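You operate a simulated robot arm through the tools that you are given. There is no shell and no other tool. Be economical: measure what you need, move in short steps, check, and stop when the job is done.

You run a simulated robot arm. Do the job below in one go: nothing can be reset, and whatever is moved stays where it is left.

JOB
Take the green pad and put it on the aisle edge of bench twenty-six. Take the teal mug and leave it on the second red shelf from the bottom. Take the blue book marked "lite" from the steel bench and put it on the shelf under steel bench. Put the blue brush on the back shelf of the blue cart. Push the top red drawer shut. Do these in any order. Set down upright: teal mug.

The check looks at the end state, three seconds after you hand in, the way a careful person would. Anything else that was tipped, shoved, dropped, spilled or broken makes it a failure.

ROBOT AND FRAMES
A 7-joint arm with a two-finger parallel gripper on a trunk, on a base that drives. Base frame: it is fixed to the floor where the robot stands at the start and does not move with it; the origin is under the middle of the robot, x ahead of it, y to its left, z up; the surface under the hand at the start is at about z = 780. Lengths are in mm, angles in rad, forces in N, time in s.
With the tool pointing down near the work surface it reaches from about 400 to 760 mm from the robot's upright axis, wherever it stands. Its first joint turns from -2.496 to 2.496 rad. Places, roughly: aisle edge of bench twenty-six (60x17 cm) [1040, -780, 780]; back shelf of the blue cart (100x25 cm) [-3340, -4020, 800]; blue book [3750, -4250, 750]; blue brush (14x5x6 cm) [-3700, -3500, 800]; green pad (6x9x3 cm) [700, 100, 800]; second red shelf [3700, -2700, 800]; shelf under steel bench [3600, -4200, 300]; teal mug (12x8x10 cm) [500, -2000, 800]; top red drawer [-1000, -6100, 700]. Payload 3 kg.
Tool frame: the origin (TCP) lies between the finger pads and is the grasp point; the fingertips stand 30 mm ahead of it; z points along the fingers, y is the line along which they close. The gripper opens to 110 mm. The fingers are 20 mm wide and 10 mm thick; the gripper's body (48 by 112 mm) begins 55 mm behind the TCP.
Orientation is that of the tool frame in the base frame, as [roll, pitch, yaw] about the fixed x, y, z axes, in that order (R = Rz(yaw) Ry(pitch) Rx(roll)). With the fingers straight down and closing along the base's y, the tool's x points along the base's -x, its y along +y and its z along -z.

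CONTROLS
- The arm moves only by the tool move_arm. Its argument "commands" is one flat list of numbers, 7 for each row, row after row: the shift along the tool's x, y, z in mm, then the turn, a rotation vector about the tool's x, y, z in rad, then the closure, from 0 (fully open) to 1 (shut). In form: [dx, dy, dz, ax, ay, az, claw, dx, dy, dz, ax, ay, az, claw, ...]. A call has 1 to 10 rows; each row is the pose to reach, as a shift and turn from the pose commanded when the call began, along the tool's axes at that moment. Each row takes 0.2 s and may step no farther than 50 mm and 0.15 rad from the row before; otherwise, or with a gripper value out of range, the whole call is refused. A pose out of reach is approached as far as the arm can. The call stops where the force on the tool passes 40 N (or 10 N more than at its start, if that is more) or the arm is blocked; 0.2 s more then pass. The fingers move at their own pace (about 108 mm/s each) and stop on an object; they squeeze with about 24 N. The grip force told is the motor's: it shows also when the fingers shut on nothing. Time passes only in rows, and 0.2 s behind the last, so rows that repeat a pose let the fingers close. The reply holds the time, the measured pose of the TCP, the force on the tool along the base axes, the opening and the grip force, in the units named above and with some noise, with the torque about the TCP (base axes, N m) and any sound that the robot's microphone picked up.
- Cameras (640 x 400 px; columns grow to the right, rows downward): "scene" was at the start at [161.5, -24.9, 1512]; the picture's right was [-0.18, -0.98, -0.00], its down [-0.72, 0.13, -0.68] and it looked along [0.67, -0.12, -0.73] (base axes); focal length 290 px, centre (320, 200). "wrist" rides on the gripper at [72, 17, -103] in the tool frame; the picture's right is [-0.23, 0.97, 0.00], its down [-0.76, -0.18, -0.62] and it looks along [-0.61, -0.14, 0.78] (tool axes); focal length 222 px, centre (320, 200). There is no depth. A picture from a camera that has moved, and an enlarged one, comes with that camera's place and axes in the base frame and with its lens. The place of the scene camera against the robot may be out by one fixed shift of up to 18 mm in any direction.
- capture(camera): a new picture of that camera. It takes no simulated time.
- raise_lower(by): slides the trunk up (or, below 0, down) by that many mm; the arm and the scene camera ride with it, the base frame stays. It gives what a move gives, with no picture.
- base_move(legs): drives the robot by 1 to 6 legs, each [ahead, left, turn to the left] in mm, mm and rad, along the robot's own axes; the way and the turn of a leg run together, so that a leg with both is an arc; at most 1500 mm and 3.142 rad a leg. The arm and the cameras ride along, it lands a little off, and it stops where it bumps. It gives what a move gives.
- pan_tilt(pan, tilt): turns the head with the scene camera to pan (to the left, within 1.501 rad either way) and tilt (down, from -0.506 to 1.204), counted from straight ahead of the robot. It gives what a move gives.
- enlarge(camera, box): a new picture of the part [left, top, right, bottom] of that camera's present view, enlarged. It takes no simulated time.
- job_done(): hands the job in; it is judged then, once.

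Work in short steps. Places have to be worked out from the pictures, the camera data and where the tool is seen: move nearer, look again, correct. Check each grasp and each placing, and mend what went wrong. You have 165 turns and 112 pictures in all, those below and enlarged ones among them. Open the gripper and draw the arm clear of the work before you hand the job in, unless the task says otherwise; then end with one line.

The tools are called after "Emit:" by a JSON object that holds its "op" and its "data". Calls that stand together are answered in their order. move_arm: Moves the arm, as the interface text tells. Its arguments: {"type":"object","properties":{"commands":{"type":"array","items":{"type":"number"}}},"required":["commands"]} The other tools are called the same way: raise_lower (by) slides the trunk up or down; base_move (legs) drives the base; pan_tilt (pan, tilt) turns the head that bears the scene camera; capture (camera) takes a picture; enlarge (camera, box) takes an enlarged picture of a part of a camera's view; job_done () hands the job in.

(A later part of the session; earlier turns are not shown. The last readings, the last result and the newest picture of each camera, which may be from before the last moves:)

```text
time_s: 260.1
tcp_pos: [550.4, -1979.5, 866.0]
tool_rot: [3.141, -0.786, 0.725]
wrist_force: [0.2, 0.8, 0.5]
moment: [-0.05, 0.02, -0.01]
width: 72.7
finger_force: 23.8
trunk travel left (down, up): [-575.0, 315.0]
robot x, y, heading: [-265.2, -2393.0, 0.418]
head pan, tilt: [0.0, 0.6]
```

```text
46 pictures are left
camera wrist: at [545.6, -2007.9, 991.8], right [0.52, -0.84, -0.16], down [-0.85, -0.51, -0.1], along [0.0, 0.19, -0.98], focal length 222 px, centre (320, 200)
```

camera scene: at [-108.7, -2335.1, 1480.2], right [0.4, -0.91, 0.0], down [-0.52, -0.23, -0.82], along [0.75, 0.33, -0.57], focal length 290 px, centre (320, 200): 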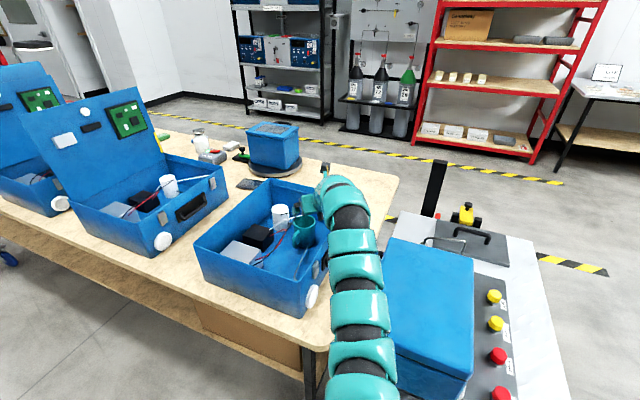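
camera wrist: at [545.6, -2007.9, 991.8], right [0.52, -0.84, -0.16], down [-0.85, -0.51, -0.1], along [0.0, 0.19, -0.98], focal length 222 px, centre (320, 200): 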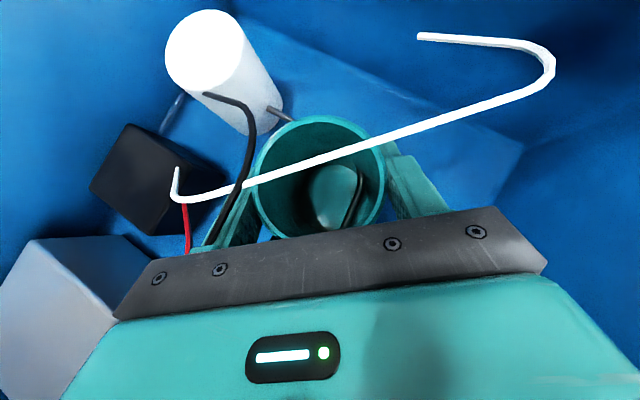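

Gripped (73 mm). Draw it back under the wire and up on a shallow-then-steep path, watching the force.

Emit:
{"op": "move_arm", "data": {"commands": [2.8, 0, -2.8, 0, 0, 0, 1, -8.5, 0, -17, 0, 0, 0, 1, -11.3, 0, -42.4, 0, 0, 0, 1, -3.5, 0, -67, 0, 0, 0, 1, 14, 0, -92, 0, 0, 0, 1, 39, 0, -117, 0, 0, 0, 1]}}

Emit:
{"op": "capture", "data": {"camera": "wrist"}}

```text
time_s: 261.5
tcp_pos: [508.0, -2019.2, 979.3]
tool_rot: [3.14, -0.788, 0.72]
wrist_force: [0.1, -0.6, -2.2]
moment: [0.01, -0.01, 0.01]
width: 72.3
finger_force: 24.5
trunk travel left (down, up): [-575.0, 315.0]
robot x, y, heading: [-266.4, -2391.8, 0.418]
head pan, tilt: [0.0, 0.6]
```

```text
45 pictures are left
camera wrist: at [503.0, -2046.9, 1103.8], right [0.52, -0.84, -0.16], down [-0.85, -0.51, -0.1], along [0.0, 0.19, -0.98], focal length 222 px, centre (320, 200)
```

wrist: 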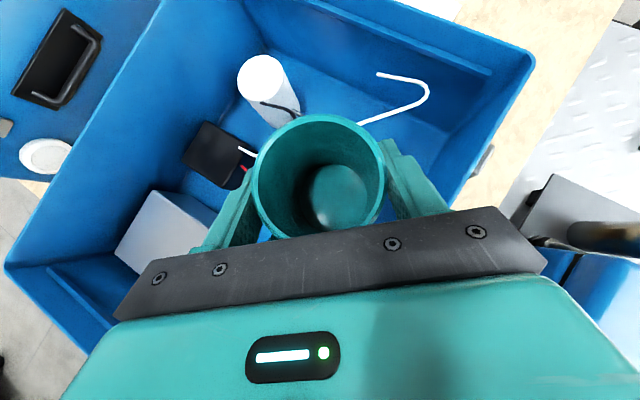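

Mug is out and upright. Raise 110, back off, and go around through the lane toward the red shelf.

Emit:
{"op": "raise_lower", "data": {"by": 110}}

Emit:
{"op": "base_move", "data": {"legs": [[-700, 0, 0], [0, 0, -0.417], [0, -690, 0]]}}

```text
time_s: 262.9
tcp_pos: [509.5, -2019.0, 1088.4]
tool_rot: [-3.14, -0.786, 0.721]
wrist_force: [0.1, 0.3, -3.0]
moment: [-0.03, 0.01, 0.02]
width: 72.3
finger_force: 24.2
trunk travel left (down, up): [-685.0, 205.0]
robot x, y, heading: [-267.4, -2396.4, 0.417]
head pan, tilt: [0.0, 0.6]
```

```text
time_s: 271.4
tcp_pos: [-83.4, -3374.7, 1088.1]
tool_rot: [-3.141, -0.785, 0.252]
wrist_force: [0.4, -0.9, -2.3]
moment: [0.01, -0.04, 0.03]
width: 72.6
finger_force: 24.0
trunk travel left (down, up): [-685.0, 205.0]
robot x, y, heading: [-939.2, -3358.3, -0.058]
head pan, tilt: [0.0, 0.6]
```

Straighten heading and drive through the lane.

Emit:
{"op": "base_move", "data": {"legs": [[0, 0, 0.058], [1500, -20, 0]]}}

Emit:
{"op": "base_move", "data": {"legs": [[1450, 0, 0]]}}

Emit:
{"op": "pan_tilt", "data": {"pan": 0.5, "tilt": 0.4}}

Emit:
{"op": "capture", "data": {"camera": "scene"}}

```text
refused: leg 2 is longer than a leg can be; nothing moved
```

```text
time_s: 278.7
tcp_pos: [1385.3, -3457.7, 1088.5]
tool_rot: [3.141, -0.784, 0.247]
wrist_force: [0.8, 0.5, -3.0]
moment: [-0.02, -0.03, 0.01]
width: 72.5
finger_force: 24.0
trunk travel left (down, up): [-685.0, 205.0]
robot x, y, heading: [525.0, -3439.0, -0.054]
head pan, tilt: [0.0, 0.6]
```

```text
time_s: 279.7
tcp_pos: [1385.9, -3458.0, 1087.6]
tool_rot: [3.141, -0.783, 0.246]
wrist_force: [-0.6, -0.6, -3.3]
moment: [0.0, -0.03, -0.01]
width: 72.4
finger_force: 23.9
trunk travel left (down, up): [-685.0, 205.0]
robot x, y, heading: [528.7, -3439.4, -0.058]
head pan, tilt: [0.499, 0.4]
```

```text
44 pictures are left
camera scene: at [692.0, -3413.6, 1608.4], right [0.43, -0.9, 0.0], down [-0.35, -0.17, -0.92], along [0.83, 0.39, -0.39], focal length 290 px, centre (320, 200)
```

scene: 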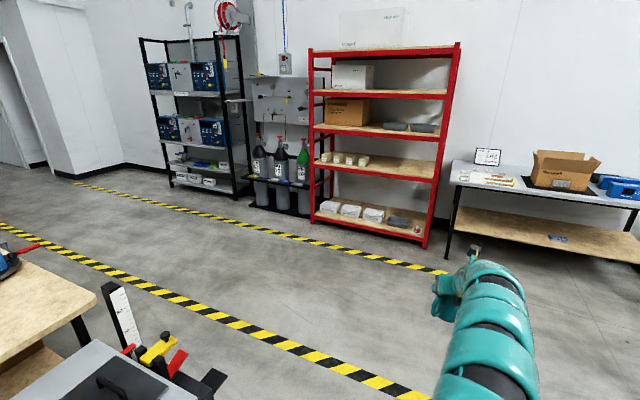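

Passed the lane safely. Continue, then line up with the shelf at heading -0.3.

Emit:
{"op": "base_move", "data": {"legs": [[0, 0, 0.058], [1450, 0, 0], [0, 720, 0], [0, 0, -0.28]]}}

Emit:
{"op": "pan_tilt", "data": {"pan": 0.1, "tilt": 0.5}}

Emit:
{"op": "capture", "data": {"camera": "scene"}}

```text
time_s: 291.9
tcp_pos: [2816.5, -2872.0, 1088.1]
tool_rot: [-3.141, -0.786, 0.052]
wrist_force: [0.1, 0.2, -2.5]
moment: [-0.01, 0.0, 0.04]
width: 72.1
finger_force: 23.9
trunk travel left (down, up): [-685.0, 205.0]
robot x, y, heading: [1976.3, -2680.3, -0.251]
head pan, tilt: [0.499, 0.4]
```

```text
time_s: 292.8
tcp_pos: [2817.6, -2870.8, 1087.7]
tool_rot: [-3.141, -0.787, 0.055]
wrist_force: [-1.1, 0.7, -2.5]
moment: [-0.02, -0.06, 0.02]
width: 72.2
finger_force: 24.6
trunk travel left (down, up): [-685.0, 205.0]
robot x, y, heading: [1975.7, -2684.9, -0.254]
head pan, tilt: [0.099, 0.499]
```

```text
43 pictures are left
camera scene: at [2148.8, -2729.0, 1599.3], right [-0.15, -0.99, 0.0], down [-0.47, 0.07, -0.88], along [0.87, -0.13, -0.48], focal length 290 px, centre (320, 200)
```

scene: 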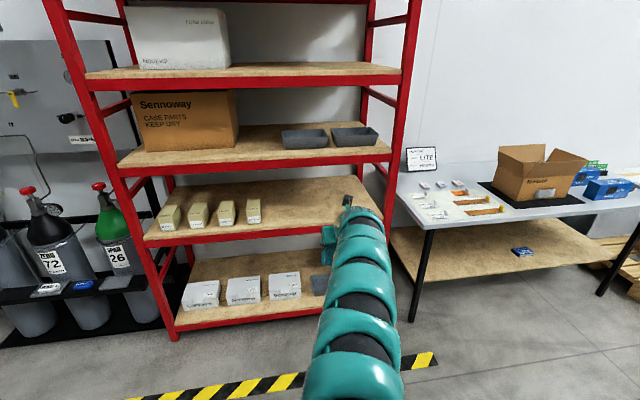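

Shelf board is at about z=750 with ~295 mm opening; free from y<-2600. Target mug spot [3530, -2900]. Lower the trunk so the mug floats ~30 above the board, then drive most of the way.

Emit:
{"op": "raise_lower", "data": {"by": -222}}

Emit:
{"op": "base_move", "data": {"legs": [[480, 105, 0]]}}

Emit:
{"op": "capture", "data": {"camera": "scene"}}

Emit:
{"op": "capture", "data": {"camera": "wrist"}}

```text
time_s: 295.1
tcp_pos: [2817.8, -2870.3, 866.7]
tool_rot: [3.139, -0.786, 0.054]
wrist_force: [-0.5, -0.3, -1.9]
moment: [-0.01, -0.03, -0.01]
width: 72.2
finger_force: 23.4
trunk travel left (down, up): [-463.0, 427.0]
robot x, y, heading: [1980.6, -2686.1, -0.252]
head pan, tilt: [0.099, 0.499]
```

```text
time_s: 298.0
tcp_pos: [3307.6, -2896.3, 865.8]
tool_rot: [3.141, -0.786, 0.046]
wrist_force: [0.1, -0.2, -2.3]
moment: [-0.01, 0.02, 0.01]
width: 72.2
finger_force: 23.3
trunk travel left (down, up): [-463.0, 427.0]
robot x, y, heading: [2469.5, -2703.4, -0.257]
head pan, tilt: [0.099, 0.499]
```

```text
42 pictures are left
camera scene: at [2639.5, -2750.3, 1377.2], right [-0.16, -0.99, 0.0], down [-0.47, 0.08, -0.88], along [0.87, -0.14, -0.48], focal length 290 px, centre (320, 200)
```

scene: 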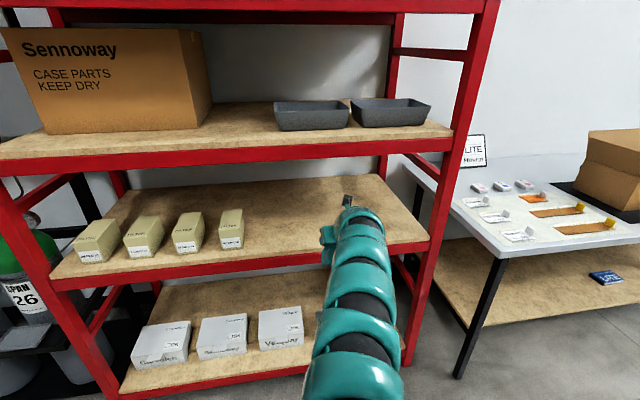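

```text
41 pictures are left
camera wrist: at [3286.0, -2914.4, 990.7], right [-0.11, -0.98, -0.16], down [-0.99, 0.13, -0.1], along [0.12, 0.15, -0.98], focal length 222 px, centre (320, 200)
```

wrist: 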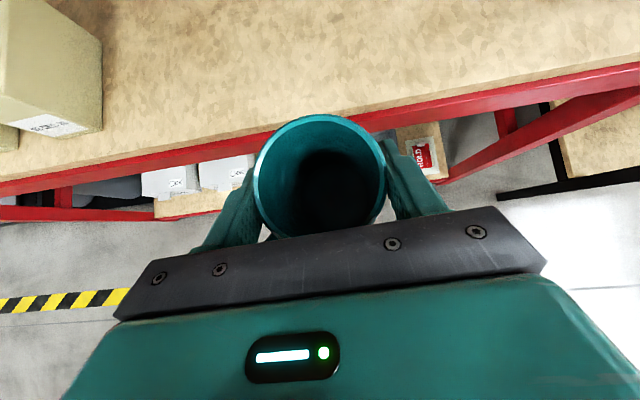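

The board's front edge is near x≈3410. Drive in another ~205 mm to put the mug over the board.

Emit:
{"op": "base_move", "data": {"legs": [[200, 53, 0]]}}

Emit:
{"op": "capture", "data": {"camera": "wrist"}}

Emit:
{"op": "capture", "data": {"camera": "scene"}}

```text
time_s: 299.6
tcp_pos: [3512.0, -2894.8, 865.6]
tool_rot: [3.141, -0.785, 0.049]
wrist_force: [0.1, -0.2, -2.7]
moment: [0.0, -0.05, 0.01]
width: 72.1
finger_force: 23.7
trunk travel left (down, up): [-463.0, 427.0]
robot x, y, heading: [2673.6, -2704.6, -0.255]
head pan, tilt: [0.099, 0.499]
```

```text
40 pictures are left
camera wrist: at [3491.0, -2913.0, 990.4], right [-0.11, -0.98, -0.16], down [-0.99, 0.13, -0.1], along [0.12, 0.15, -0.98], focal length 222 px, centre (320, 200)
```

wrist: 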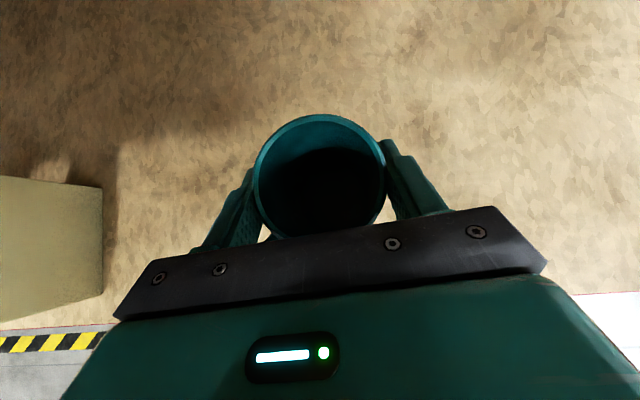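

```text
39 pictures are left
camera scene: at [2844.5, -2749.5, 1377.2], right [-0.16, -0.99, 0.0], down [-0.47, 0.08, -0.88], along [0.87, -0.14, -0.48], focal length 290 px, centre (320, 200)
```

scene: 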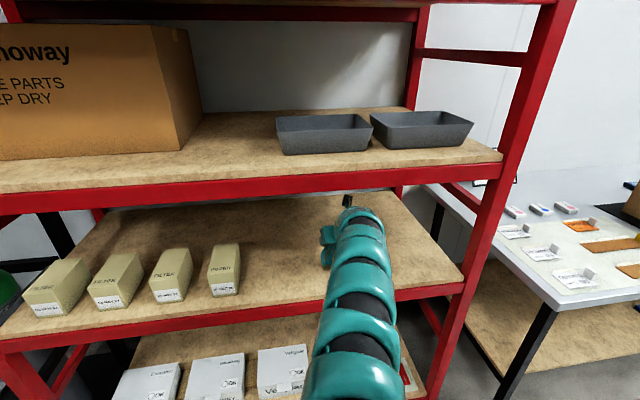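

Board at z≈735; mug is 112 mm inside the front edge. Lower gently until contact.

Emit:
{"op": "move_arm", "data": {"commands": [-14, 0, 14, 0, 0, 0, 1, -26, 0, 26, 0, 0, 0, 1, -29, 0, 29, 0, 0, 0, 1, -32, 0, 32, 0, 0, 0, 1, -34, 0, 34, 0, 0, 0, 1, -36, 0, 36, 0, 0, 0, 1, -38, 0, 38, 0, 0, 0, 1, -40, 0, 40, 0, 0, 0, 1]}}

```text
time_s: 301.4
tcp_pos: [3509.7, -2894.4, 814.8]
tool_rot: [3.14, -0.793, 0.051]
wrist_force: [-2.3, 4.9, 36.0]
moment: [0.12, 1.05, -0.13]
width: 72.6
finger_force: 23.8
trunk travel left (down, up): [-463.0, 427.0]
robot x, y, heading: [2673.5, -2703.0, -0.259]
head pan, tilt: [0.099, 0.499]
```

Contact. Ease off, open fully, retreat 60 mm along the tool axis so the fingertips rise above the handle.

Emit:
{"op": "move_arm", "data": {"commands": [3.5, 0, -3.5, 0, 0, 0, 1, 3.5, 0, -3.5, 0, 0, 0, 0.5, 3.5, 0, -3.5, 0, 0, 0, 0, 3.5, 0, -3.5, 0, 0, 0, 0]}}

Emit:
{"op": "capture", "data": {"camera": "wrist"}}

```text
time_s: 302.4
tcp_pos: [3510.6, -2896.3, 813.4]
tool_rot: [3.141, -0.784, 0.049]
wrist_force: [0.4, 0.4, -0.5]
moment: [0.03, 0.0, 0.0]
width: 110.0
finger_force: 0.1
trunk travel left (down, up): [-463.0, 427.0]
robot x, y, heading: [2673.4, -2701.9, -0.254]
head pan, tilt: [0.099, 0.499]
```

```text
38 pictures are left
camera wrist: at [3490.1, -2914.2, 938.6], right [-0.11, -0.98, -0.16], down [-0.99, 0.13, -0.1], along [0.12, 0.15, -0.98], focal length 222 px, centre (320, 200)
```

wrist: 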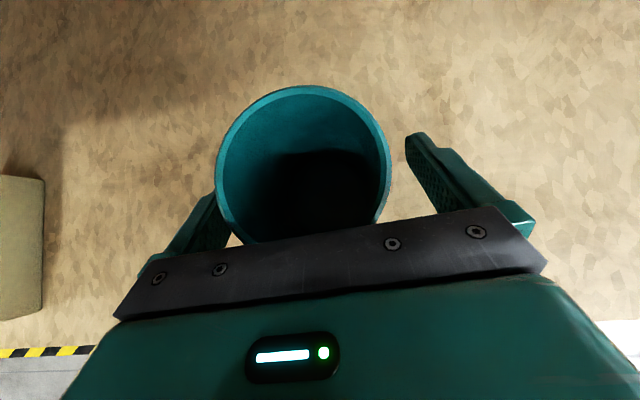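

The mug slid up a little in the grip on contact (board is really at ~757) and now stands on the board. Retreat 95 mm along the tool axis, above the handle.

Emit:
{"op": "move_arm", "data": {"commands": [0, -3, -25, 0, 0, 0, 0, 0, -3, -50, 0, 0, 0, 0, 0, -3, -75, 0, 0, 0, 0, 0, -3, -95, 0, 0, 0, 0, 0, -3, -95, 0, 0, 0, 0]}}

Emit:
{"op": "capture", "data": {"camera": "wrist"}}

```text
time_s: 303.6
tcp_pos: [3509.8, -2894.2, 880.7]
tool_rot: [3.141, -0.783, 0.05]
wrist_force: [0.8, -0.5, 0.0]
moment: [0.01, -0.02, 0.01]
width: 110.3
finger_force: 0.0
out of reach, approached as far as the arm can: row 1, 2, 3, 4, 5
trunk travel left (down, up): [-463.0, 427.0]
robot x, y, heading: [2674.5, -2707.8, -0.254]
head pan, tilt: [0.099, 0.499]
```

```text
37 pictures are left
camera wrist: at [3489.2, -2912.9, 1006.3], right [-0.11, -0.98, -0.16], down [-0.99, 0.13, -0.1], along [0.12, 0.15, -0.98], focal length 222 px, centre (320, 200)
```

wrist: 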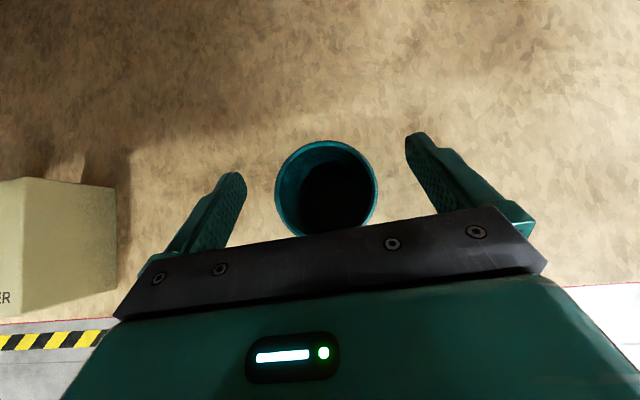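

The arm went straight up instead, mug still upright between the fingers. Now back out exactly along the tool's horizontal direction.

Emit:
{"op": "base_move", "data": {"legs": [[-286, -90, 0]]}}

Emit:
{"op": "capture", "data": {"camera": "wrist"}}

Emit:
{"op": "capture", "data": {"camera": "scene"}}

```text
time_s: 305.6
tcp_pos: [3215.1, -2914.2, 881.4]
tool_rot: [-3.14, -0.786, 0.041]
wrist_force: [0.3, 0.1, 0.2]
moment: [0.0, 0.02, 0.02]
width: 109.7
finger_force: 0.1
trunk travel left (down, up): [-463.0, 427.0]
robot x, y, heading: [2379.0, -2718.6, -0.268]
head pan, tilt: [0.099, 0.499]
```

```text
36 pictures are left
camera wrist: at [3192.3, -2932.0, 1006.7], right [-0.12, -0.98, -0.16], down [-0.99, 0.14, -0.1], along [0.12, 0.15, -0.98], focal length 222 px, centre (320, 200)
```

wrist: 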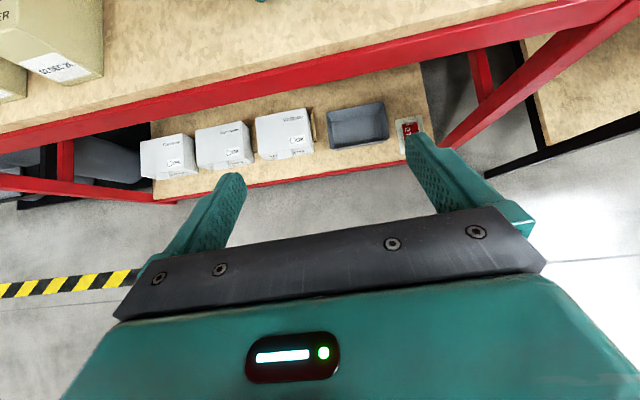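

```text
35 pictures are left
camera scene: at [2547.7, -2763.2, 1377.4], right [-0.16, -0.99, 0.0], down [-0.47, 0.08, -0.88], along [0.87, -0.14, -0.48], focal length 290 px, centre (320, 200)
```

scene: 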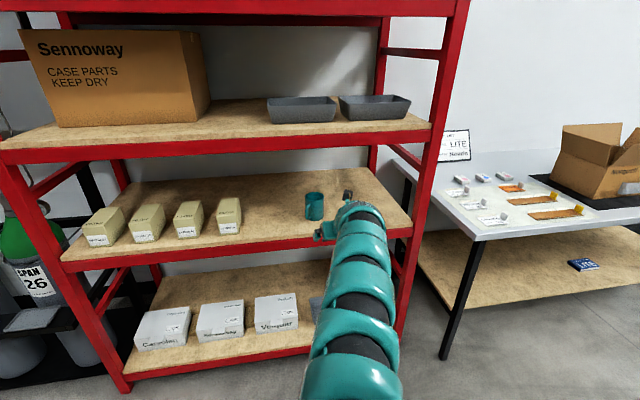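

The mug stands upright on the second red shelf. Raise the trunk a bit, and go back through the lane toward the blue cart.

Emit:
{"op": "raise_lower", "data": {"by": 170}}

Emit:
{"op": "base_move", "data": {"legs": [[-200, 0, 0], [0, -690, 0], [0, 0, -2.87]]}}

```text
time_s: 307.6
tcp_pos: [3214.0, -2914.4, 1051.7]
tool_rot: [3.141, -0.783, 0.04]
wrist_force: [-0.2, 0.0, 0.4]
moment: [0.0, -0.01, 0.02]
width: 109.9
finger_force: 0.0
trunk travel left (down, up): [-633.0, 257.0]
robot x, y, heading: [2379.6, -2715.9, -0.264]
head pan, tilt: [0.099, 0.499]
```

```text
time_s: 319.2
tcp_pos: [1150.4, -3360.7, 1051.3]
tool_rot: [-3.141, -0.785, -2.825]
wrist_force: [0.4, -0.1, 1.0]
moment: [0.0, -0.02, 0.0]
width: 110.1
finger_force: 0.0
trunk travel left (down, up): [-633.0, 257.0]
robot x, y, heading: [2007.8, -3323.8, -3.131]
head pan, tilt: [0.099, 0.499]
```

Drive through the lane to the open floor.

Emit:
{"op": "base_move", "data": {"legs": [[1450, 45, 0], [1450, 0, 0]]}}

Emit:
{"op": "pan_tilt", "data": {"pan": 0.0, "tilt": 0.4}}

Emit:
{"op": "capture", "data": {"camera": "scene"}}

```text
time_s: 333.4
tcp_pos: [-1775.4, -3463.4, 1052.4]
tool_rot: [-3.141, -0.784, -2.832]
wrist_force: [0.5, 0.5, -0.1]
moment: [0.02, -0.02, -0.07]
width: 110.0
finger_force: 0.0
trunk travel left (down, up): [-633.0, 257.0]
robot x, y, heading: [-915.8, -3428.3, -3.142]
head pan, tilt: [0.099, 0.499]
```

```text
time_s: 334.1
tcp_pos: [-1775.8, -3462.7, 1052.9]
tool_rot: [-3.141, -0.783, -2.834]
wrist_force: [-0.6, 0.1, -0.1]
moment: [-0.02, -0.02, 0.0]
width: 110.2
finger_force: 0.1
trunk travel left (down, up): [-633.0, 257.0]
robot x, y, heading: [-915.5, -3431.9, -3.136]
head pan, tilt: [0.0, 0.4]
```

```text
34 pictures are left
camera scene: at [-1087.2, -3443.5, 1556.4], right [0.0, 1.0, 0.0], down [0.39, 0.0, -0.92], along [-0.92, 0.0, -0.39], focal length 290 px, centre (320, 200)
```

scene: 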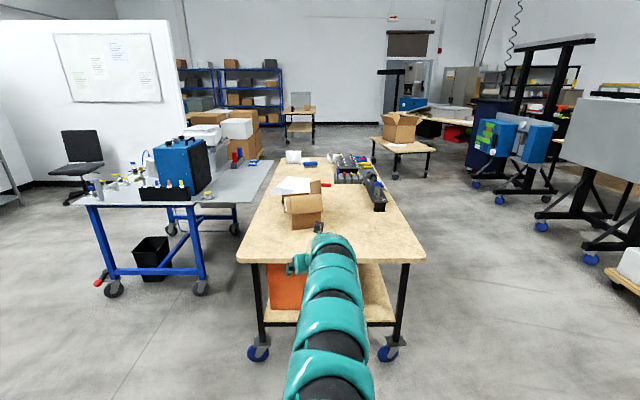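

The wooden table lies straight ahead and the blue cart left of it. Enlarge to find the brush.

Emit:
{"op": "enlarge", "data": {"camera": "scene", "box": [70, 120, 400, 270]}}

Emit:
{"op": "enlarge", "data": {"camera": "scene", "box": [260, 140, 400, 220]}}

```text
1.94 times, centred on (235, 195) of scene
camera zoom: at [-1087.2, -3443.5, 1556.4], right [0.0, 1.0, 0.0], down [0.39, 0.0, -0.92], along [-0.92, 0.0, -0.39], focal length 562 px, centre (485, 210)
```

zoom: 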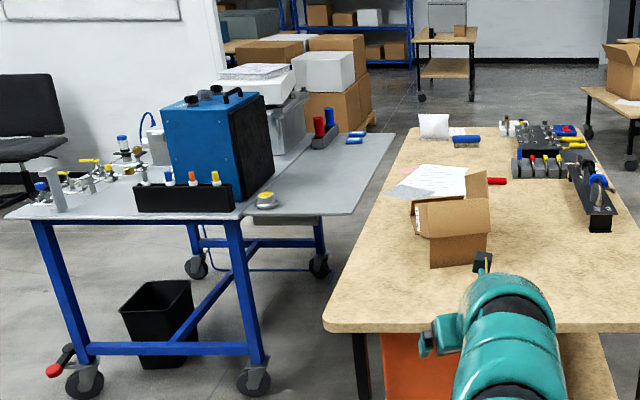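

```text
4.57 times, centred on (330, 180) of scene
camera zoom: at [-1087.2, -3443.5, 1556.4], right [0.0, 1.0, 0.0], down [0.39, 0.0, -0.92], along [-0.92, 0.0, -0.39], focal length 1325 px, centre (274, 291)
```

zoom: 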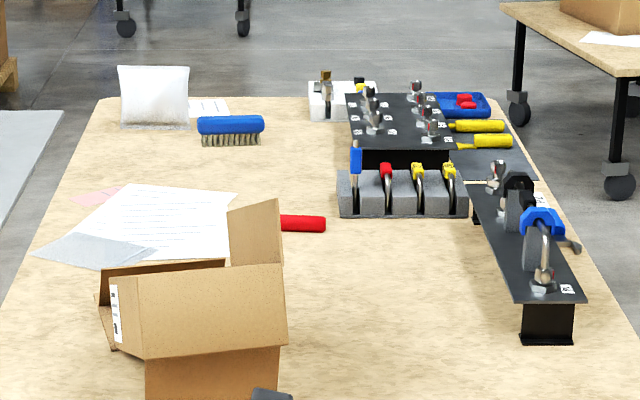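

The brush is at about [-3650, -3530], long side along y; it's reachable from the table's far end (x≈-4050), as is the cart's back shelf. First I set the tool vertical and drawn in, here in free space.

Emit:
{"op": "move_arm", "data": {"commands": [-18, 0, -18, 0, -0.13, 0, 0, -36, 0, -36, 0, -0.26, 0, 0, -54, 0, -54, 0, -0.39, 0, 0, -72, 0, -72, 0, -0.52, 0, 0, -90, 0, -90, 0, -0.65, 0, 0, -106, 0, -106, 0, -0.785, 0, 0, -106, 0, -106, 0, -0.785, 0, 0]}}

Emit:
{"op": "move_arm", "data": {"commands": [0, 0, 0, 0, 0, -0.14, 0, 0, 0, 0, 0, 0, -0.28, 0, 0, 0, 0, 0, 0, -0.42, 0, 0, 0, 0, 0, 0, -0.56, 0, 0, 0, 0, 0, 0, -0.7, 0, 0, 0, 0, 0, 0, -0.84, 0, 0, 0, 0, 0, 0, -0.98, 0, 0, 0, 0, 0, 0, -1.12, 0, 0, 0, 0, 0, 0, -1.26, 0, 0, 0, 0, 0, 0, -1.26, 0]}}

Emit:
{"op": "base_move", "data": {"legs": [[0, -950, 0], [1450, 0, 0]]}}

```text
time_s: 335.6
tcp_pos: [-1630.1, -3417.4, 1052.9]
tool_rot: [3.141, 0.003, -2.835]
wrist_force: [0.3, 0.2, 0.6]
moment: [0.0, 0.01, -0.04]
width: 110.2
finger_force: 0.2
trunk travel left (down, up): [-633.0, 257.0]
robot x, y, heading: [-918.9, -3436.0, -3.135]
head pan, tilt: [0.0, 0.4]
```

```text
time_s: 337.9
tcp_pos: [-1632.0, -3417.4, 1051.3]
tool_rot: [3.141, -0.001, -1.571]
wrist_force: [-0.1, -0.7, 0.5]
moment: [-0.03, 0.01, 0.0]
width: 109.9
finger_force: 0.0
trunk travel left (down, up): [-633.0, 257.0]
robot x, y, heading: [-915.5, -3435.4, -3.137]
head pan, tilt: [0.0, 0.4]
```

```text
time_s: 349.3
tcp_pos: [-3019.2, -2492.5, 1052.4]
tool_rot: [3.142, -0.001, -1.557]
wrist_force: [-0.1, -1.0, -0.1]
moment: [0.0, 0.02, 0.01]
width: 110.1
finger_force: 0.0
trunk travel left (down, up): [-633.0, 257.0]
robot x, y, heading: [-2308.0, -2498.4, -3.121]
head pan, tilt: [0.0, 0.4]
```

Continue past the table, then swing round to its far end.

Emit:
{"op": "base_move", "data": {"legs": [[1490, -60, 0], [680, 0, 0], [0, 0, 1.55]]}}

Emit:
{"op": "capture", "data": {"camera": "scene"}}

```text
time_s: 363.8
tcp_pos: [-4505.4, -3197.1, 1051.7]
tool_rot: [-3.141, 0.0, -0.026]
wrist_force: [0.5, 0.3, 0.0]
moment: [0.0, 0.01, 0.01]
width: 110.1
finger_force: 0.0
trunk travel left (down, up): [-633.0, 257.0]
robot x, y, heading: [-4477.0, -2487.8, -1.593]
head pan, tilt: [0.0, 0.4]
```

```text
31 pictures are left
camera scene: at [-4473.3, -2666.9, 1556.5], right [-1.0, 0.02, 0.0], down [0.01, 0.39, -0.92], along [-0.02, -0.92, -0.39], focal length 290 px, centre (320, 200)
```

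scene: 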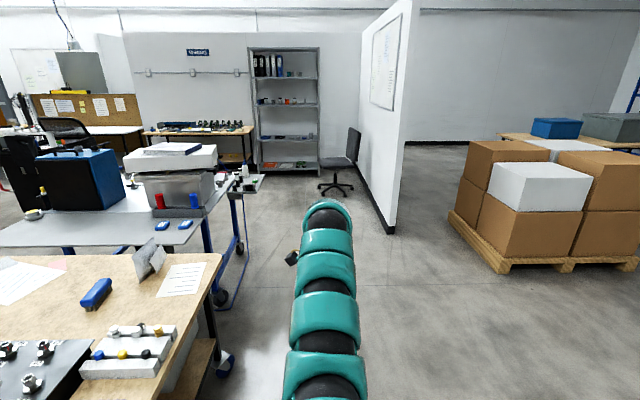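

Brush at about [-3660, -3540]. Drive alongside the table's end and turn to face +x.

Emit:
{"op": "base_move", "data": {"legs": [[1050, 0, 0], [0, 0, 1.593], [130, 0, 0]]}}

Emit:
{"op": "capture", "data": {"camera": "wrist"}}

```text
time_s: 374.1
tcp_pos: [-3664.4, -3542.8, 1049.7]
tool_rot: [-3.141, -0.001, 1.595]
wrist_force: [0.7, 0.4, -0.3]
moment: [0.01, 0.05, 0.04]
width: 109.9
finger_force: 0.0
trunk travel left (down, up): [-633.0, 257.0]
robot x, y, heading: [-4379.9, -3550.4, 0.028]
head pan, tilt: [0.0, 0.4]
```

```text
30 pictures are left
camera wrist: at [-3650.1, -3470.7, 1154.1], right [0.98, -0.2, 0.0], down [-0.16, -0.77, 0.62], along [-0.13, -0.61, -0.78], focal length 222 px, centre (320, 200)
```

wrist: 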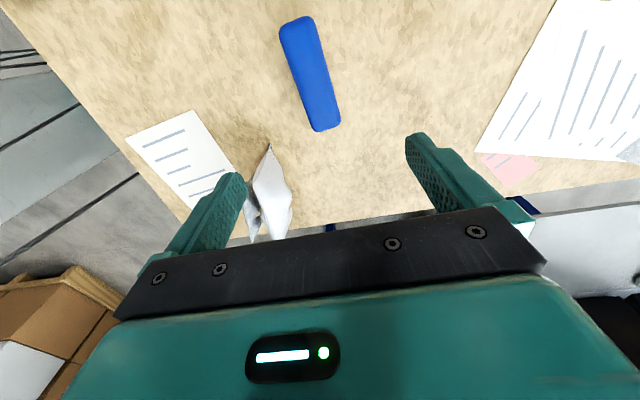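

The brush is centred at [-3672, -3526], nearly aligned. Descend to grip the handle at TCP z≈830.

Emit:
{"op": "move_arm", "data": {"commands": [17, -8, 45, 0, 0, 0, 0, 17, -8, 90, 0, 0, 0, 0, 17, -8, 135, 0, 0, 0, 0, 17, -8, 170, 0, 0, 0, 0, 17, -8, 170, 0, 0, 0, 0]}}

Emit:
{"op": "capture", "data": {"camera": "wrist"}}

```text
time_s: 375.3
tcp_pos: [-3673.7, -3525.1, 880.1]
tool_rot: [3.141, 0.001, 1.596]
wrist_force: [-0.6, 0.2, 0.2]
moment: [0.04, 0.01, 0.01]
width: 109.8
finger_force: 0.1
trunk travel left (down, up): [-633.0, 257.0]
robot x, y, heading: [-4379.2, -3547.2, 0.024]
head pan, tilt: [0.0, 0.4]
```

```text
29 pictures are left
camera wrist: at [-3659.5, -3451.7, 984.6], right [0.98, -0.2, 0.0], down [-0.16, -0.77, 0.62], along [-0.13, -0.61, -0.78], focal length 222 px, centre (320, 200)
```

wrist: 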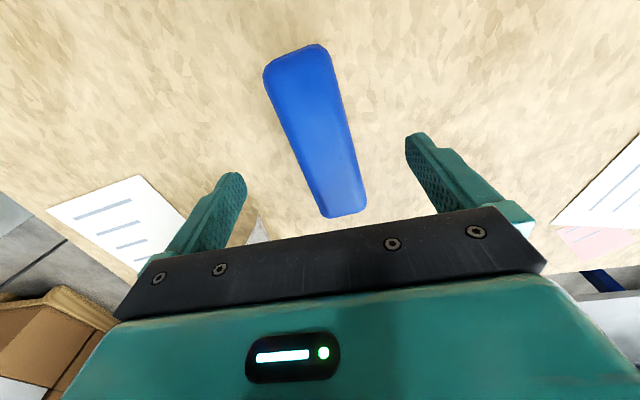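

Aligned. Down 50 and close.

Emit:
{"op": "move_arm", "data": {"commands": [0, 2, 25, 0, 0, 0, 0, 0, 2, 50, 0, 0, 0, 0, 0, 2, 50, 0, 0, 0, 0.6, 0, 2, 50, 0, 0, 0, 1, 0, 2, 50, 0, 0, 0, 1, 0, 2, 50, 0, 0, 0, 1]}}

Emit:
{"op": "move_arm", "data": {"commands": [0, 0, -45, 0, 0, 0, 1, 0, 0, -90, 0, 0, 0, 1, 0, 0, -130, 0, 0, 0, 1]}}

Emit:
{"op": "capture", "data": {"camera": "wrist"}}

```text
time_s: 376.7
tcp_pos: [-3675.2, -3527.1, 830.4]
tool_rot: [3.141, 0.001, 1.595]
wrist_force: [-0.3, 1.7, 1.7]
moment: [0.05, -0.02, 0.01]
width: 45.9
finger_force: 24.2
trunk travel left (down, up): [-633.0, 257.0]
robot x, y, heading: [-4378.0, -3546.3, 0.029]
head pan, tilt: [0.0, 0.4]
```

```text
time_s: 377.5
tcp_pos: [-3675.2, -3528.2, 960.3]
tool_rot: [-3.141, -0.001, 1.596]
wrist_force: [0.0, 0.1, -1.0]
moment: [-0.03, -0.02, 0.02]
width: 45.7
finger_force: 23.7
trunk travel left (down, up): [-633.0, 257.0]
robot x, y, heading: [-4381.2, -3548.6, 0.026]
head pan, tilt: [0.0, 0.4]
```

```text
28 pictures are left
camera wrist: at [-3659.4, -3456.5, 1064.4], right [0.98, -0.2, 0.0], down [-0.16, -0.77, 0.62], along [-0.13, -0.61, -0.78], focal length 222 px, centre (320, 200)
```

wrist: 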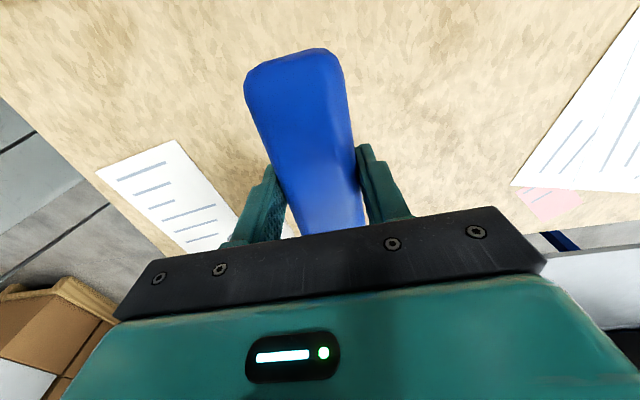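

Brush held. Raise 80 and strafe right to the cart's back-shelf end, then look.

Emit:
{"op": "raise_lower", "data": {"by": 100}}

Emit:
{"op": "base_move", "data": {"legs": [[0, -450, -0.026]]}}

Emit:
{"op": "pan_tilt", "data": {"pan": -0.1, "tilt": 0.65}}

Emit:
{"op": "capture", "data": {"camera": "scene"}}

Emit:
{"op": "capture", "data": {"camera": "wrist"}}

```text
time_s: 378.9
tcp_pos: [-3673.8, -3529.8, 1059.5]
tool_rot: [3.141, 0.0, 1.595]
wrist_force: [-0.6, 0.3, -0.7]
moment: [0.01, 0.01, 0.0]
width: 45.5
finger_force: 23.7
trunk travel left (down, up): [-733.0, 157.0]
robot x, y, heading: [-4383.0, -3545.5, 0.024]
head pan, tilt: [0.0, 0.4]
```

```text
time_s: 381.5
tcp_pos: [-3668.8, -3992.0, 1058.3]
tool_rot: [-3.14, 0.0, 1.558]
wrist_force: [-0.3, -0.5, -1.6]
moment: [0.01, -0.03, 0.01]
width: 46.0
finger_force: 23.5
trunk travel left (down, up): [-733.0, 157.0]
robot x, y, heading: [-4377.0, -3983.7, -0.01]
head pan, tilt: [0.0, 0.4]
```

```text
time_s: 382.3
tcp_pos: [-3669.3, -3990.5, 1059.0]
tool_rot: [3.14, 0.0, 1.56]
wrist_force: [-0.4, 0.1, -0.9]
moment: [-0.02, 0.01, -0.01]
width: 45.9
finger_force: 23.7
trunk travel left (down, up): [-733.0, 157.0]
robot x, y, heading: [-4376.7, -3986.5, -0.004]
head pan, tilt: [-0.099, 0.649]
```

```text
27 pictures are left
camera scene: at [-4207.8, -4003.2, 1634.0], right [-0.11, -0.99, 0.0], down [-0.6, 0.06, -0.8], along [0.79, -0.09, -0.6], focal length 290 px, centre (320, 200)
```

scene: 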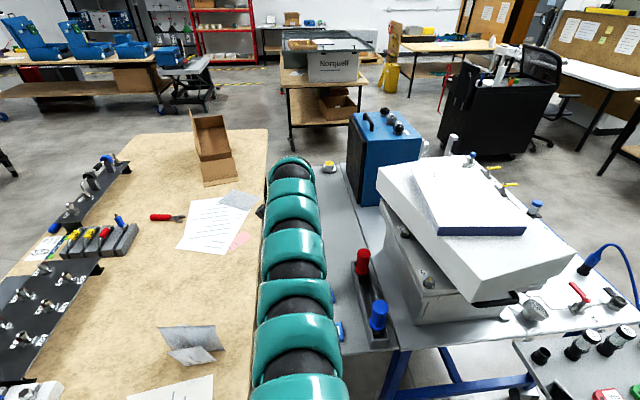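

```text
26 pictures are left
camera wrist: at [-3651.6, -3918.3, 1163.4], right [0.97, -0.24, 0.0], down [-0.19, -0.76, 0.62], along [-0.15, -0.61, -0.78], focal length 222 px, centre (320, 200)
```

wrist: 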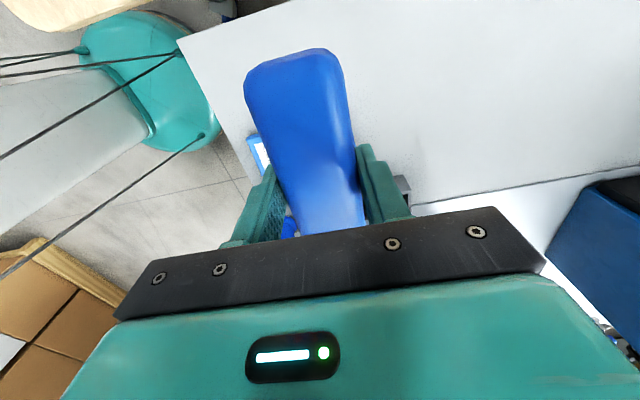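

Strip (back shelf) spans y≈-3892..-4140 from x=-3840 on; it's free around [-3625, -4012]. Move 45 ahead, shift and lower part way.

Emit:
{"op": "base_move", "data": {"legs": [[45, 0, 0]]}}

Emit:
{"op": "move_arm", "data": {"commands": [-20, 0, 40, 0, 0, 0, 1, -20, 0, 85, 0, 0, 0, 1, -20, 0, 130, 0, 0, 0, 1, -20, 0, 170, 0, 0, 0, 1, -20, 0, 170, 0, 0, 0, 1]}}

Emit:
{"op": "capture", "data": {"camera": "wrist"}}

Emit:
{"op": "capture", "data": {"camera": "scene"}}

```text
time_s: 383.2
tcp_pos: [-3622.9, -3989.9, 1058.5]
tool_rot: [-3.14, 0.002, 1.56]
wrist_force: [0.7, -0.8, -1.3]
moment: [0.01, 0.05, 0.0]
width: 45.6
finger_force: 24.3
trunk travel left (down, up): [-733.0, 157.0]
robot x, y, heading: [-4332.3, -3983.4, -0.01]
head pan, tilt: [-0.099, 0.649]
```

```text
time_s: 384.4
tcp_pos: [-3626.0, -4008.7, 888.7]
tool_rot: [3.14, -0.001, 1.556]
wrist_force: [0.1, 0.1, -1.3]
moment: [-0.01, -0.01, -0.04]
width: 45.7
finger_force: 24.3
trunk travel left (down, up): [-733.0, 157.0]
robot x, y, heading: [-4330.4, -3986.0, -0.006]
head pan, tilt: [-0.099, 0.649]
```

```text
25 pictures are left
camera wrist: at [-3607.6, -3936.5, 993.0], right [0.97, -0.24, 0.0], down [-0.19, -0.76, 0.62], along [-0.15, -0.61, -0.78], focal length 222 px, centre (320, 200)
```

wrist: 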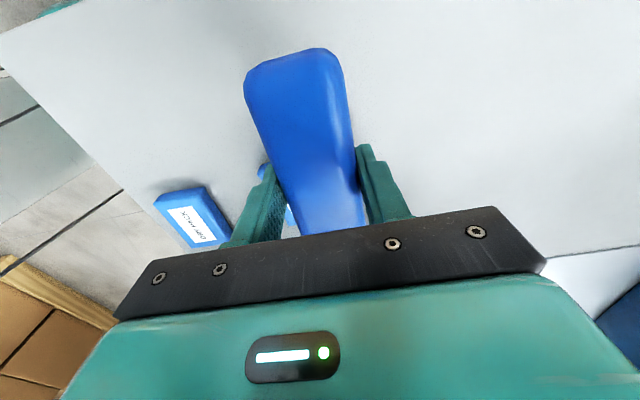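

```text
24 pictures are left
camera scene: at [-4163.9, -4003.6, 1634.0], right [-0.11, -0.99, 0.0], down [-0.6, 0.06, -0.8], along [0.79, -0.09, -0.6], focal length 290 px, centre (320, 200)
```

scene: 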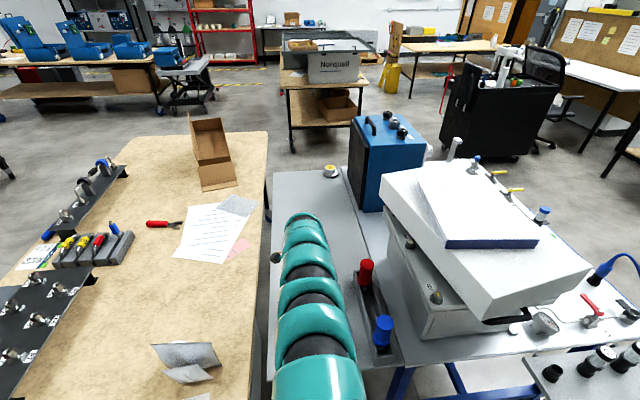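

A second small blue block lies just left of the finger, so shift 26 mm further in x, and lower to contact.

Emit:
{"op": "move_arm", "data": {"commands": [8, 26, 0, 0, 0, 0, 1, 8, 26, 25, 0, 0, 0, 1, 8, 26, 30, 0, 0, 0, 1, 8, 26, 34, 0, 0, 0, 1, 8, 26, 37, 0, 0, 0, 1, 8, 26, 40, 0, 0, 0, 1]}}

```text
time_s: 385.8
tcp_pos: [-3599.0, -4002.4, 853.0]
tool_rot: [3.138, -0.001, 1.557]
wrist_force: [0.7, -1.2, 16.8]
moment: [0.06, 0.08, -0.03]
width: 45.9
finger_force: 24.4
trunk travel left (down, up): [-733.0, 157.0]
robot x, y, heading: [-4332.0, -3982.7, -0.006]
head pan, tilt: [-0.099, 0.649]
```

Contact. Ease off, open partly and lift clear.

Emit:
{"op": "move_arm", "data": {"commands": [0, 0, -2, 0, 0, 0, 1, 0, 0, -2, 0, 0, 0, 0.4, 0, 0, -2, 0, 0, 0, 0.4, 0, 0, -2, 0, 0, 0, 0.4, 0, 0, -40, 0, 0, 0, 0.4, 0, 0, -85, 0, 0, 0, 0.4]}}

Emit:
{"op": "raise_lower", "data": {"by": 120}}

Emit:
{"op": "capture", "data": {"camera": "wrist"}}

```text
time_s: 387.2
tcp_pos: [-3599.7, -4003.4, 935.4]
tool_rot: [-3.141, 0.0, 1.558]
wrist_force: [-1.6, 0.0, -0.3]
moment: [0.02, 0.01, 0.02]
width: 65.9
finger_force: 0.1
trunk travel left (down, up): [-733.0, 157.0]
robot x, y, heading: [-4334.2, -3981.9, -0.007]
head pan, tilt: [-0.099, 0.649]
```

```text
time_s: 388.7
tcp_pos: [-3598.9, -4003.9, 1053.2]
tool_rot: [3.14, 0.001, 1.559]
wrist_force: [-0.4, 0.1, 0.5]
moment: [0.01, 0.0, -0.02]
width: 66.0
finger_force: 0.1
trunk travel left (down, up): [-853.0, 37.0]
robot x, y, heading: [-4332.8, -3980.4, -0.007]
head pan, tilt: [-0.099, 0.649]
```

```text
23 pictures are left
camera wrist: at [-3581.7, -3932.0, 1157.4], right [0.97, -0.24, 0.0], down [-0.19, -0.76, 0.62], along [-0.15, -0.61, -0.78], focal length 222 px, centre (320, 200)
```

wrist: 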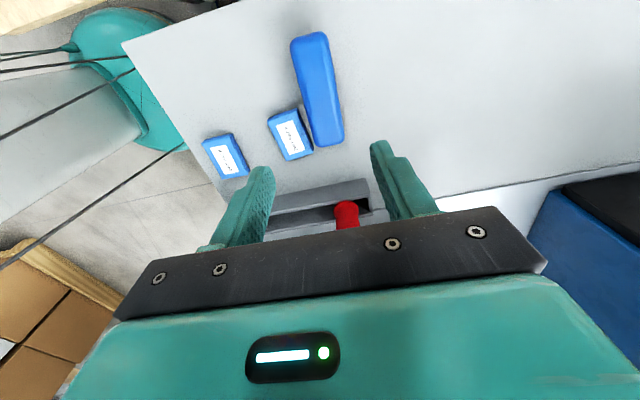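

Brush rests on the back shelf. Now to the drawer cabinet near [-1000, -6100]: go back round the table by the known way, then down the corridor at x≈-1950.

Emit:
{"op": "base_move", "data": {"legs": [[-170, 0, 0], [0, 1500, 0], [1480, 40, 0]]}}

Emit:
{"op": "base_move", "data": {"legs": [[1080, 0, 0], [0, 0, -1.571]]}}

Emit:
{"op": "pan_tilt", "data": {"pan": 0.15, "tilt": 0.4}}

Emit:
{"op": "capture", "data": {"camera": "scene"}}

```text
time_s: 404.2
tcp_pos: [-2273.5, -2413.8, 1053.4]
tool_rot: [-3.141, 0.0, 1.599]
wrist_force: [-0.8, -0.1, -0.2]
moment: [0.02, -0.02, 0.0]
width: 66.0
finger_force: 0.0
trunk travel left (down, up): [-853.0, 37.0]
robot x, y, heading: [-3007.4, -2421.6, 0.034]
head pan, tilt: [-0.099, 0.649]
```

```text
time_s: 413.6
tcp_pos: [-1904.3, -3119.2, 1052.9]
tool_rot: [-3.141, 0.0, 0.034]
wrist_force: [0.7, -0.1, -0.6]
moment: [0.0, 0.02, 0.0]
width: 66.1
finger_force: 0.0
trunk travel left (down, up): [-853.0, 37.0]
robot x, y, heading: [-1921.4, -2384.6, -1.53]
head pan, tilt: [-0.099, 0.649]
```

```text
time_s: 414.4
tcp_pos: [-1904.8, -3119.7, 1053.5]
tool_rot: [3.142, -0.001, 0.035]
wrist_force: [-0.3, 0.0, -0.3]
moment: [-0.01, -0.02, -0.02]
width: 66.0
finger_force: 0.1
trunk travel left (down, up): [-853.0, 37.0]
robot x, y, heading: [-1916.9, -2383.5, -1.532]
head pan, tilt: [0.15, 0.4]
```

```text
22 pictures are left
camera scene: at [-1895.7, -2567.3, 1776.4], right [-0.98, -0.19, 0.0], down [-0.07, 0.38, -0.92], along [0.17, -0.9, -0.39], focal length 290 px, centre (320, 200)
```

scene: 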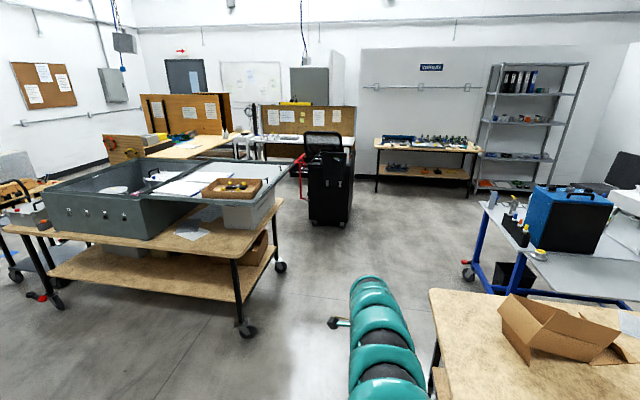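

The cabinet stands at x≈-1630..-1190, y≈-5930 onward, with the drawer projecting toward +x. Go down the corridor, then face +x behind the bench to look.

Emit:
{"op": "base_move", "data": {"legs": [[0, 0, -0.04], [1490, 0, 0], [1490, 0, 0]]}}

Emit:
{"op": "base_move", "data": {"legs": [[0, 0, 1.571]]}}

Emit:
{"op": "pan_tilt", "data": {"pan": -0.5, "tilt": 0.5}}

Emit:
{"op": "capture", "data": {"camera": "scene"}}

```text
time_s: 429.2
tcp_pos: [-1966.8, -6123.7, 1054.0]
tool_rot: [-3.141, 0.0, -0.003]
wrist_force: [-0.3, -0.8, 0.2]
moment: [0.01, 0.0, 0.01]
width: 65.9
finger_force: 0.0
trunk travel left (down, up): [-853.0, 37.0]
robot x, y, heading: [-1950.2, -5390.6, -1.57]
head pan, tilt: [0.15, 0.4]
```

```text
time_s: 433.4
tcp_pos: [-1220.0, -5409.6, 1052.7]
tool_rot: [3.141, -0.001, 1.559]
wrist_force: [0.1, -0.2, 0.4]
moment: [-0.02, -0.02, 0.0]
width: 65.8
finger_force: 0.0
trunk travel left (down, up): [-853.0, 37.0]
robot x, y, heading: [-1951.8, -5387.8, -0.01]
head pan, tilt: [0.15, 0.4]
```

```text
time_s: 434.4
tcp_pos: [-1219.1, -5408.8, 1054.6]
tool_rot: [-3.141, 0.0, 1.558]
wrist_force: [0.7, 0.0, 0.8]
moment: [0.0, 0.0, -0.01]
width: 65.9
finger_force: 0.2
trunk travel left (down, up): [-853.0, 37.0]
robot x, y, heading: [-1952.4, -5384.2, -0.007]
head pan, tilt: [-0.499, 0.499]
```

```text
21 pictures are left
camera scene: at [-1790.2, -5443.9, 1767.3], right [-0.48, -0.87, 0.0], down [-0.42, 0.23, -0.88], along [0.77, -0.43, -0.48], focal length 290 px, centre (320, 200)
```

scene: 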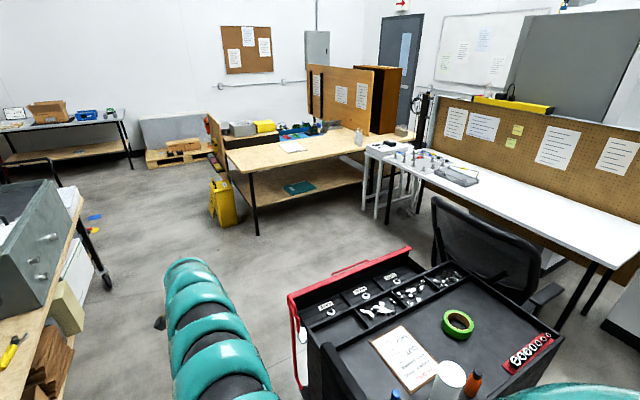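

Drawer face is at x≈-900, y -5790..-6495, and the cabinet front at x≈-1180, so it must be pushed ~270 mm in -x. Drive past, turn round clockwise and line up in front of it.

Emit:
{"op": "base_move", "data": {"legs": [[1480, 35, 0], [390, 0, 0], [0, 0, -3.13]]}}

Emit:
{"op": "base_move", "data": {"legs": [[0, 400, 0]]}}

Emit:
{"op": "pan_tilt", "data": {"pan": 0.3, "tilt": 0.7}}

Emit:
{"op": "capture", "data": {"camera": "scene"}}

```text
time_s: 451.4
tcp_pos: [-769.2, -5340.5, 1054.4]
tool_rot: [3.141, 0.0, -1.642]
wrist_force: [-0.6, -0.4, -0.1]
moment: [-0.02, 0.02, 0.02]
width: 65.7
finger_force: 0.0
trunk travel left (down, up): [-853.0, 37.0]
robot x, y, heading: [-35.4, -5403.5, 3.082]
head pan, tilt: [-0.499, 0.499]
```

```text
time_s: 453.9
tcp_pos: [-793.2, -5742.2, 1054.0]
tool_rot: [3.141, 0.001, -1.626]
wrist_force: [0.4, -0.2, 0.1]
moment: [-0.02, 0.0, -0.01]
width: 66.1
finger_force: 0.1
trunk travel left (down, up): [-853.0, 37.0]
robot x, y, heading: [-62.9, -5796.1, 3.09]
head pan, tilt: [-0.499, 0.499]
```

```text
time_s: 455.0
tcp_pos: [-793.3, -5741.5, 1054.1]
tool_rot: [-3.141, 0.0, -1.626]
wrist_force: [0.8, 0.5, -0.4]
moment: [0.02, 0.01, -0.02]
width: 65.8
finger_force: 0.1
trunk travel left (down, up): [-853.0, 37.0]
robot x, y, heading: [-61.8, -5793.9, 3.091]
head pan, tilt: [0.3, 0.7]
```

```text
20 pictures are left
camera scene: at [-220.9, -5822.5, 1749.6], right [-0.25, 0.97, 0.0], down [0.62, 0.16, -0.77], along [-0.74, -0.19, -0.64], focal length 290 px, centre (320, 200)
```

scene: 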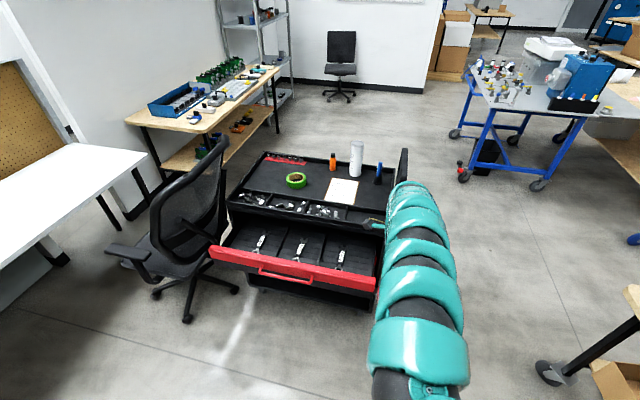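

The drawer front's top edge is at x≈-926, z≈770; I'll push on its flat part right of the handle (y≈-5955). Shift left, then turn the tool to the default yaw and tilt the tips forward.

Emit:
{"op": "base_move", "data": {"legs": [[0, 178, 0.05]]}}

Emit:
{"op": "move_arm", "data": {"commands": [0, 0, 0, 0, 0, -0.15, 1, 0, 0, 0, 0, 0, -0.3, 1, 0, 0, 0, 0, 0, -0.45, 1, 0, 0, 0, 0, 0, -0.6, 1, 0, 0, 0, 0, 0, -0.75, 1, 0, 0, 0, 0, 0, -0.9, 1, 0, 0, 0, 0, 0, -1.05, 1, 0, 0, 0, 0, 0, -1.2, 1, 0, 0, 0, 0, 0, -1.35, 1, 0, 0, 0, 0, 0, -1.5, 1]}}

Emit:
{"op": "move_arm", "data": {"commands": [0, 0, 0, 0, -0.14, 0, 1, 0, 0, 0, 0, -0.28, 0, 1, 0, 0, 0, 0, -0.42, 0, 1, 0, 0, 0, 0, -0.56, 0, 1, 0, 0, 0, 0, -0.7, 0, 1, 0, 0, 0, 0, -0.7, 0, 1]}}

Emit:
{"op": "raise_lower", "data": {"by": -240}}

Emit:
{"op": "pan_tilt", "data": {"pan": 0.0, "tilt": 0.7}}

Emit:
{"op": "capture", "data": {"camera": "scene"}}

Emit:
{"op": "capture", "data": {"camera": "wrist"}}

```text
time_s: 456.5
tcp_pos: [-799.8, -5955.9, 1053.8]
tool_rot: [3.141, 0.003, -1.581]
wrist_force: [-0.1, -0.2, -0.2]
moment: [0.05, -0.01, 0.0]
width: 66.0
finger_force: 0.1
trunk travel left (down, up): [-853.0, 37.0]
robot x, y, heading: [-65.5, -5971.5, 3.141]
head pan, tilt: [0.3, 0.7]
```

```text
time_s: 458.7
tcp_pos: [-800.0, -5956.1, 1053.8]
tool_rot: [3.141, 0.0, -0.077]
wrist_force: [-0.3, 0.0, 0.1]
moment: [0.01, 0.02, 0.01]
width: 0.0
finger_force: 23.8
trunk travel left (down, up): [-853.0, 37.0]
robot x, y, heading: [-65.8, -5974.3, 3.143]
head pan, tilt: [0.3, 0.7]
```

```text
time_s: 460.1
tcp_pos: [-835.1, -5966.9, 1024.9]
tool_rot: [3.137, 0.698, -0.083]
wrist_force: [0.0, 0.1, 0.3]
moment: [-0.01, 0.0, 0.05]
width: 0.0
finger_force: 23.8
out of reach, approached as far as the arm can: row 1, 3, 4, 5, 6
trunk travel left (down, up): [-853.0, 37.0]
robot x, y, heading: [-66.7, -5970.8, 3.133]
head pan, tilt: [0.3, 0.7]
```

```text
time_s: 462.6
tcp_pos: [-832.8, -5967.9, 787.2]
tool_rot: [3.141, 0.699, -0.079]
wrist_force: [-0.7, 0.4, 0.0]
moment: [0.0, 0.0, -0.03]
width: 0.1
finger_force: 23.5
trunk travel left (down, up): [-613.0, 277.0]
robot x, y, heading: [-67.1, -5971.0, 3.134]
head pan, tilt: [0.3, 0.7]
```

```text
time_s: 463.4
tcp_pos: [-834.4, -5967.0, 787.6]
tool_rot: [3.142, 0.699, -0.078]
wrist_force: [-0.1, -0.1, 0.1]
moment: [0.01, 0.02, 0.02]
width: 0.1
finger_force: 23.6
trunk travel left (down, up): [-613.0, 277.0]
robot x, y, heading: [-66.1, -5969.5, 3.14]
head pan, tilt: [0.0, 0.7]
```

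```text
19 pictures are left
camera scene: at [-228.4, -5983.0, 1509.6], right [0.0, 1.0, 0.0], down [0.64, 0.0, -0.76], along [-0.76, 0.0, -0.64], focal length 290 px, centre (320, 200)
```

scene: 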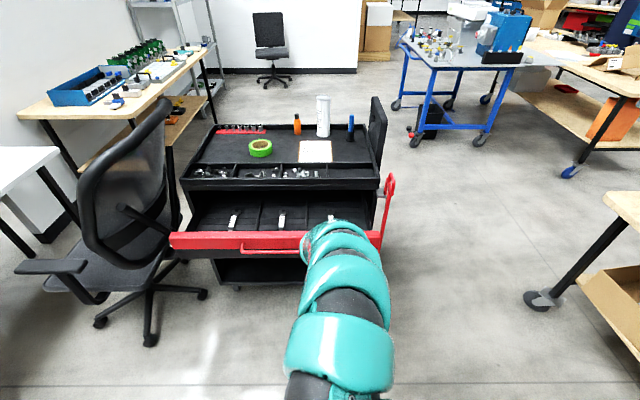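

```text
18 pictures are left
camera wrist: at [-714.9, -5995.1, 819.8], right [-0.25, -0.96, 0.15], down [-0.17, 0.19, 0.97], along [-0.95, 0.22, -0.21], focal length 222 px, centre (320, 200)
```

wrist: 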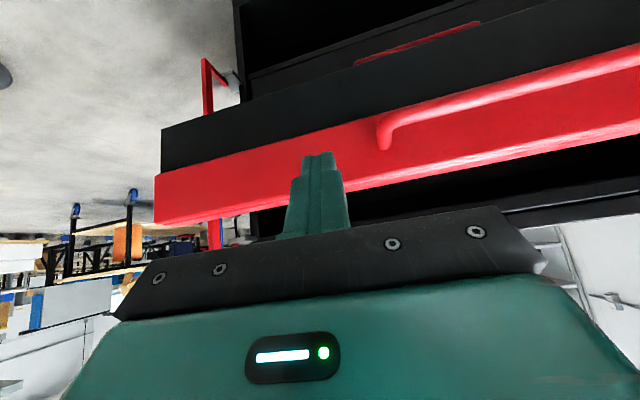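

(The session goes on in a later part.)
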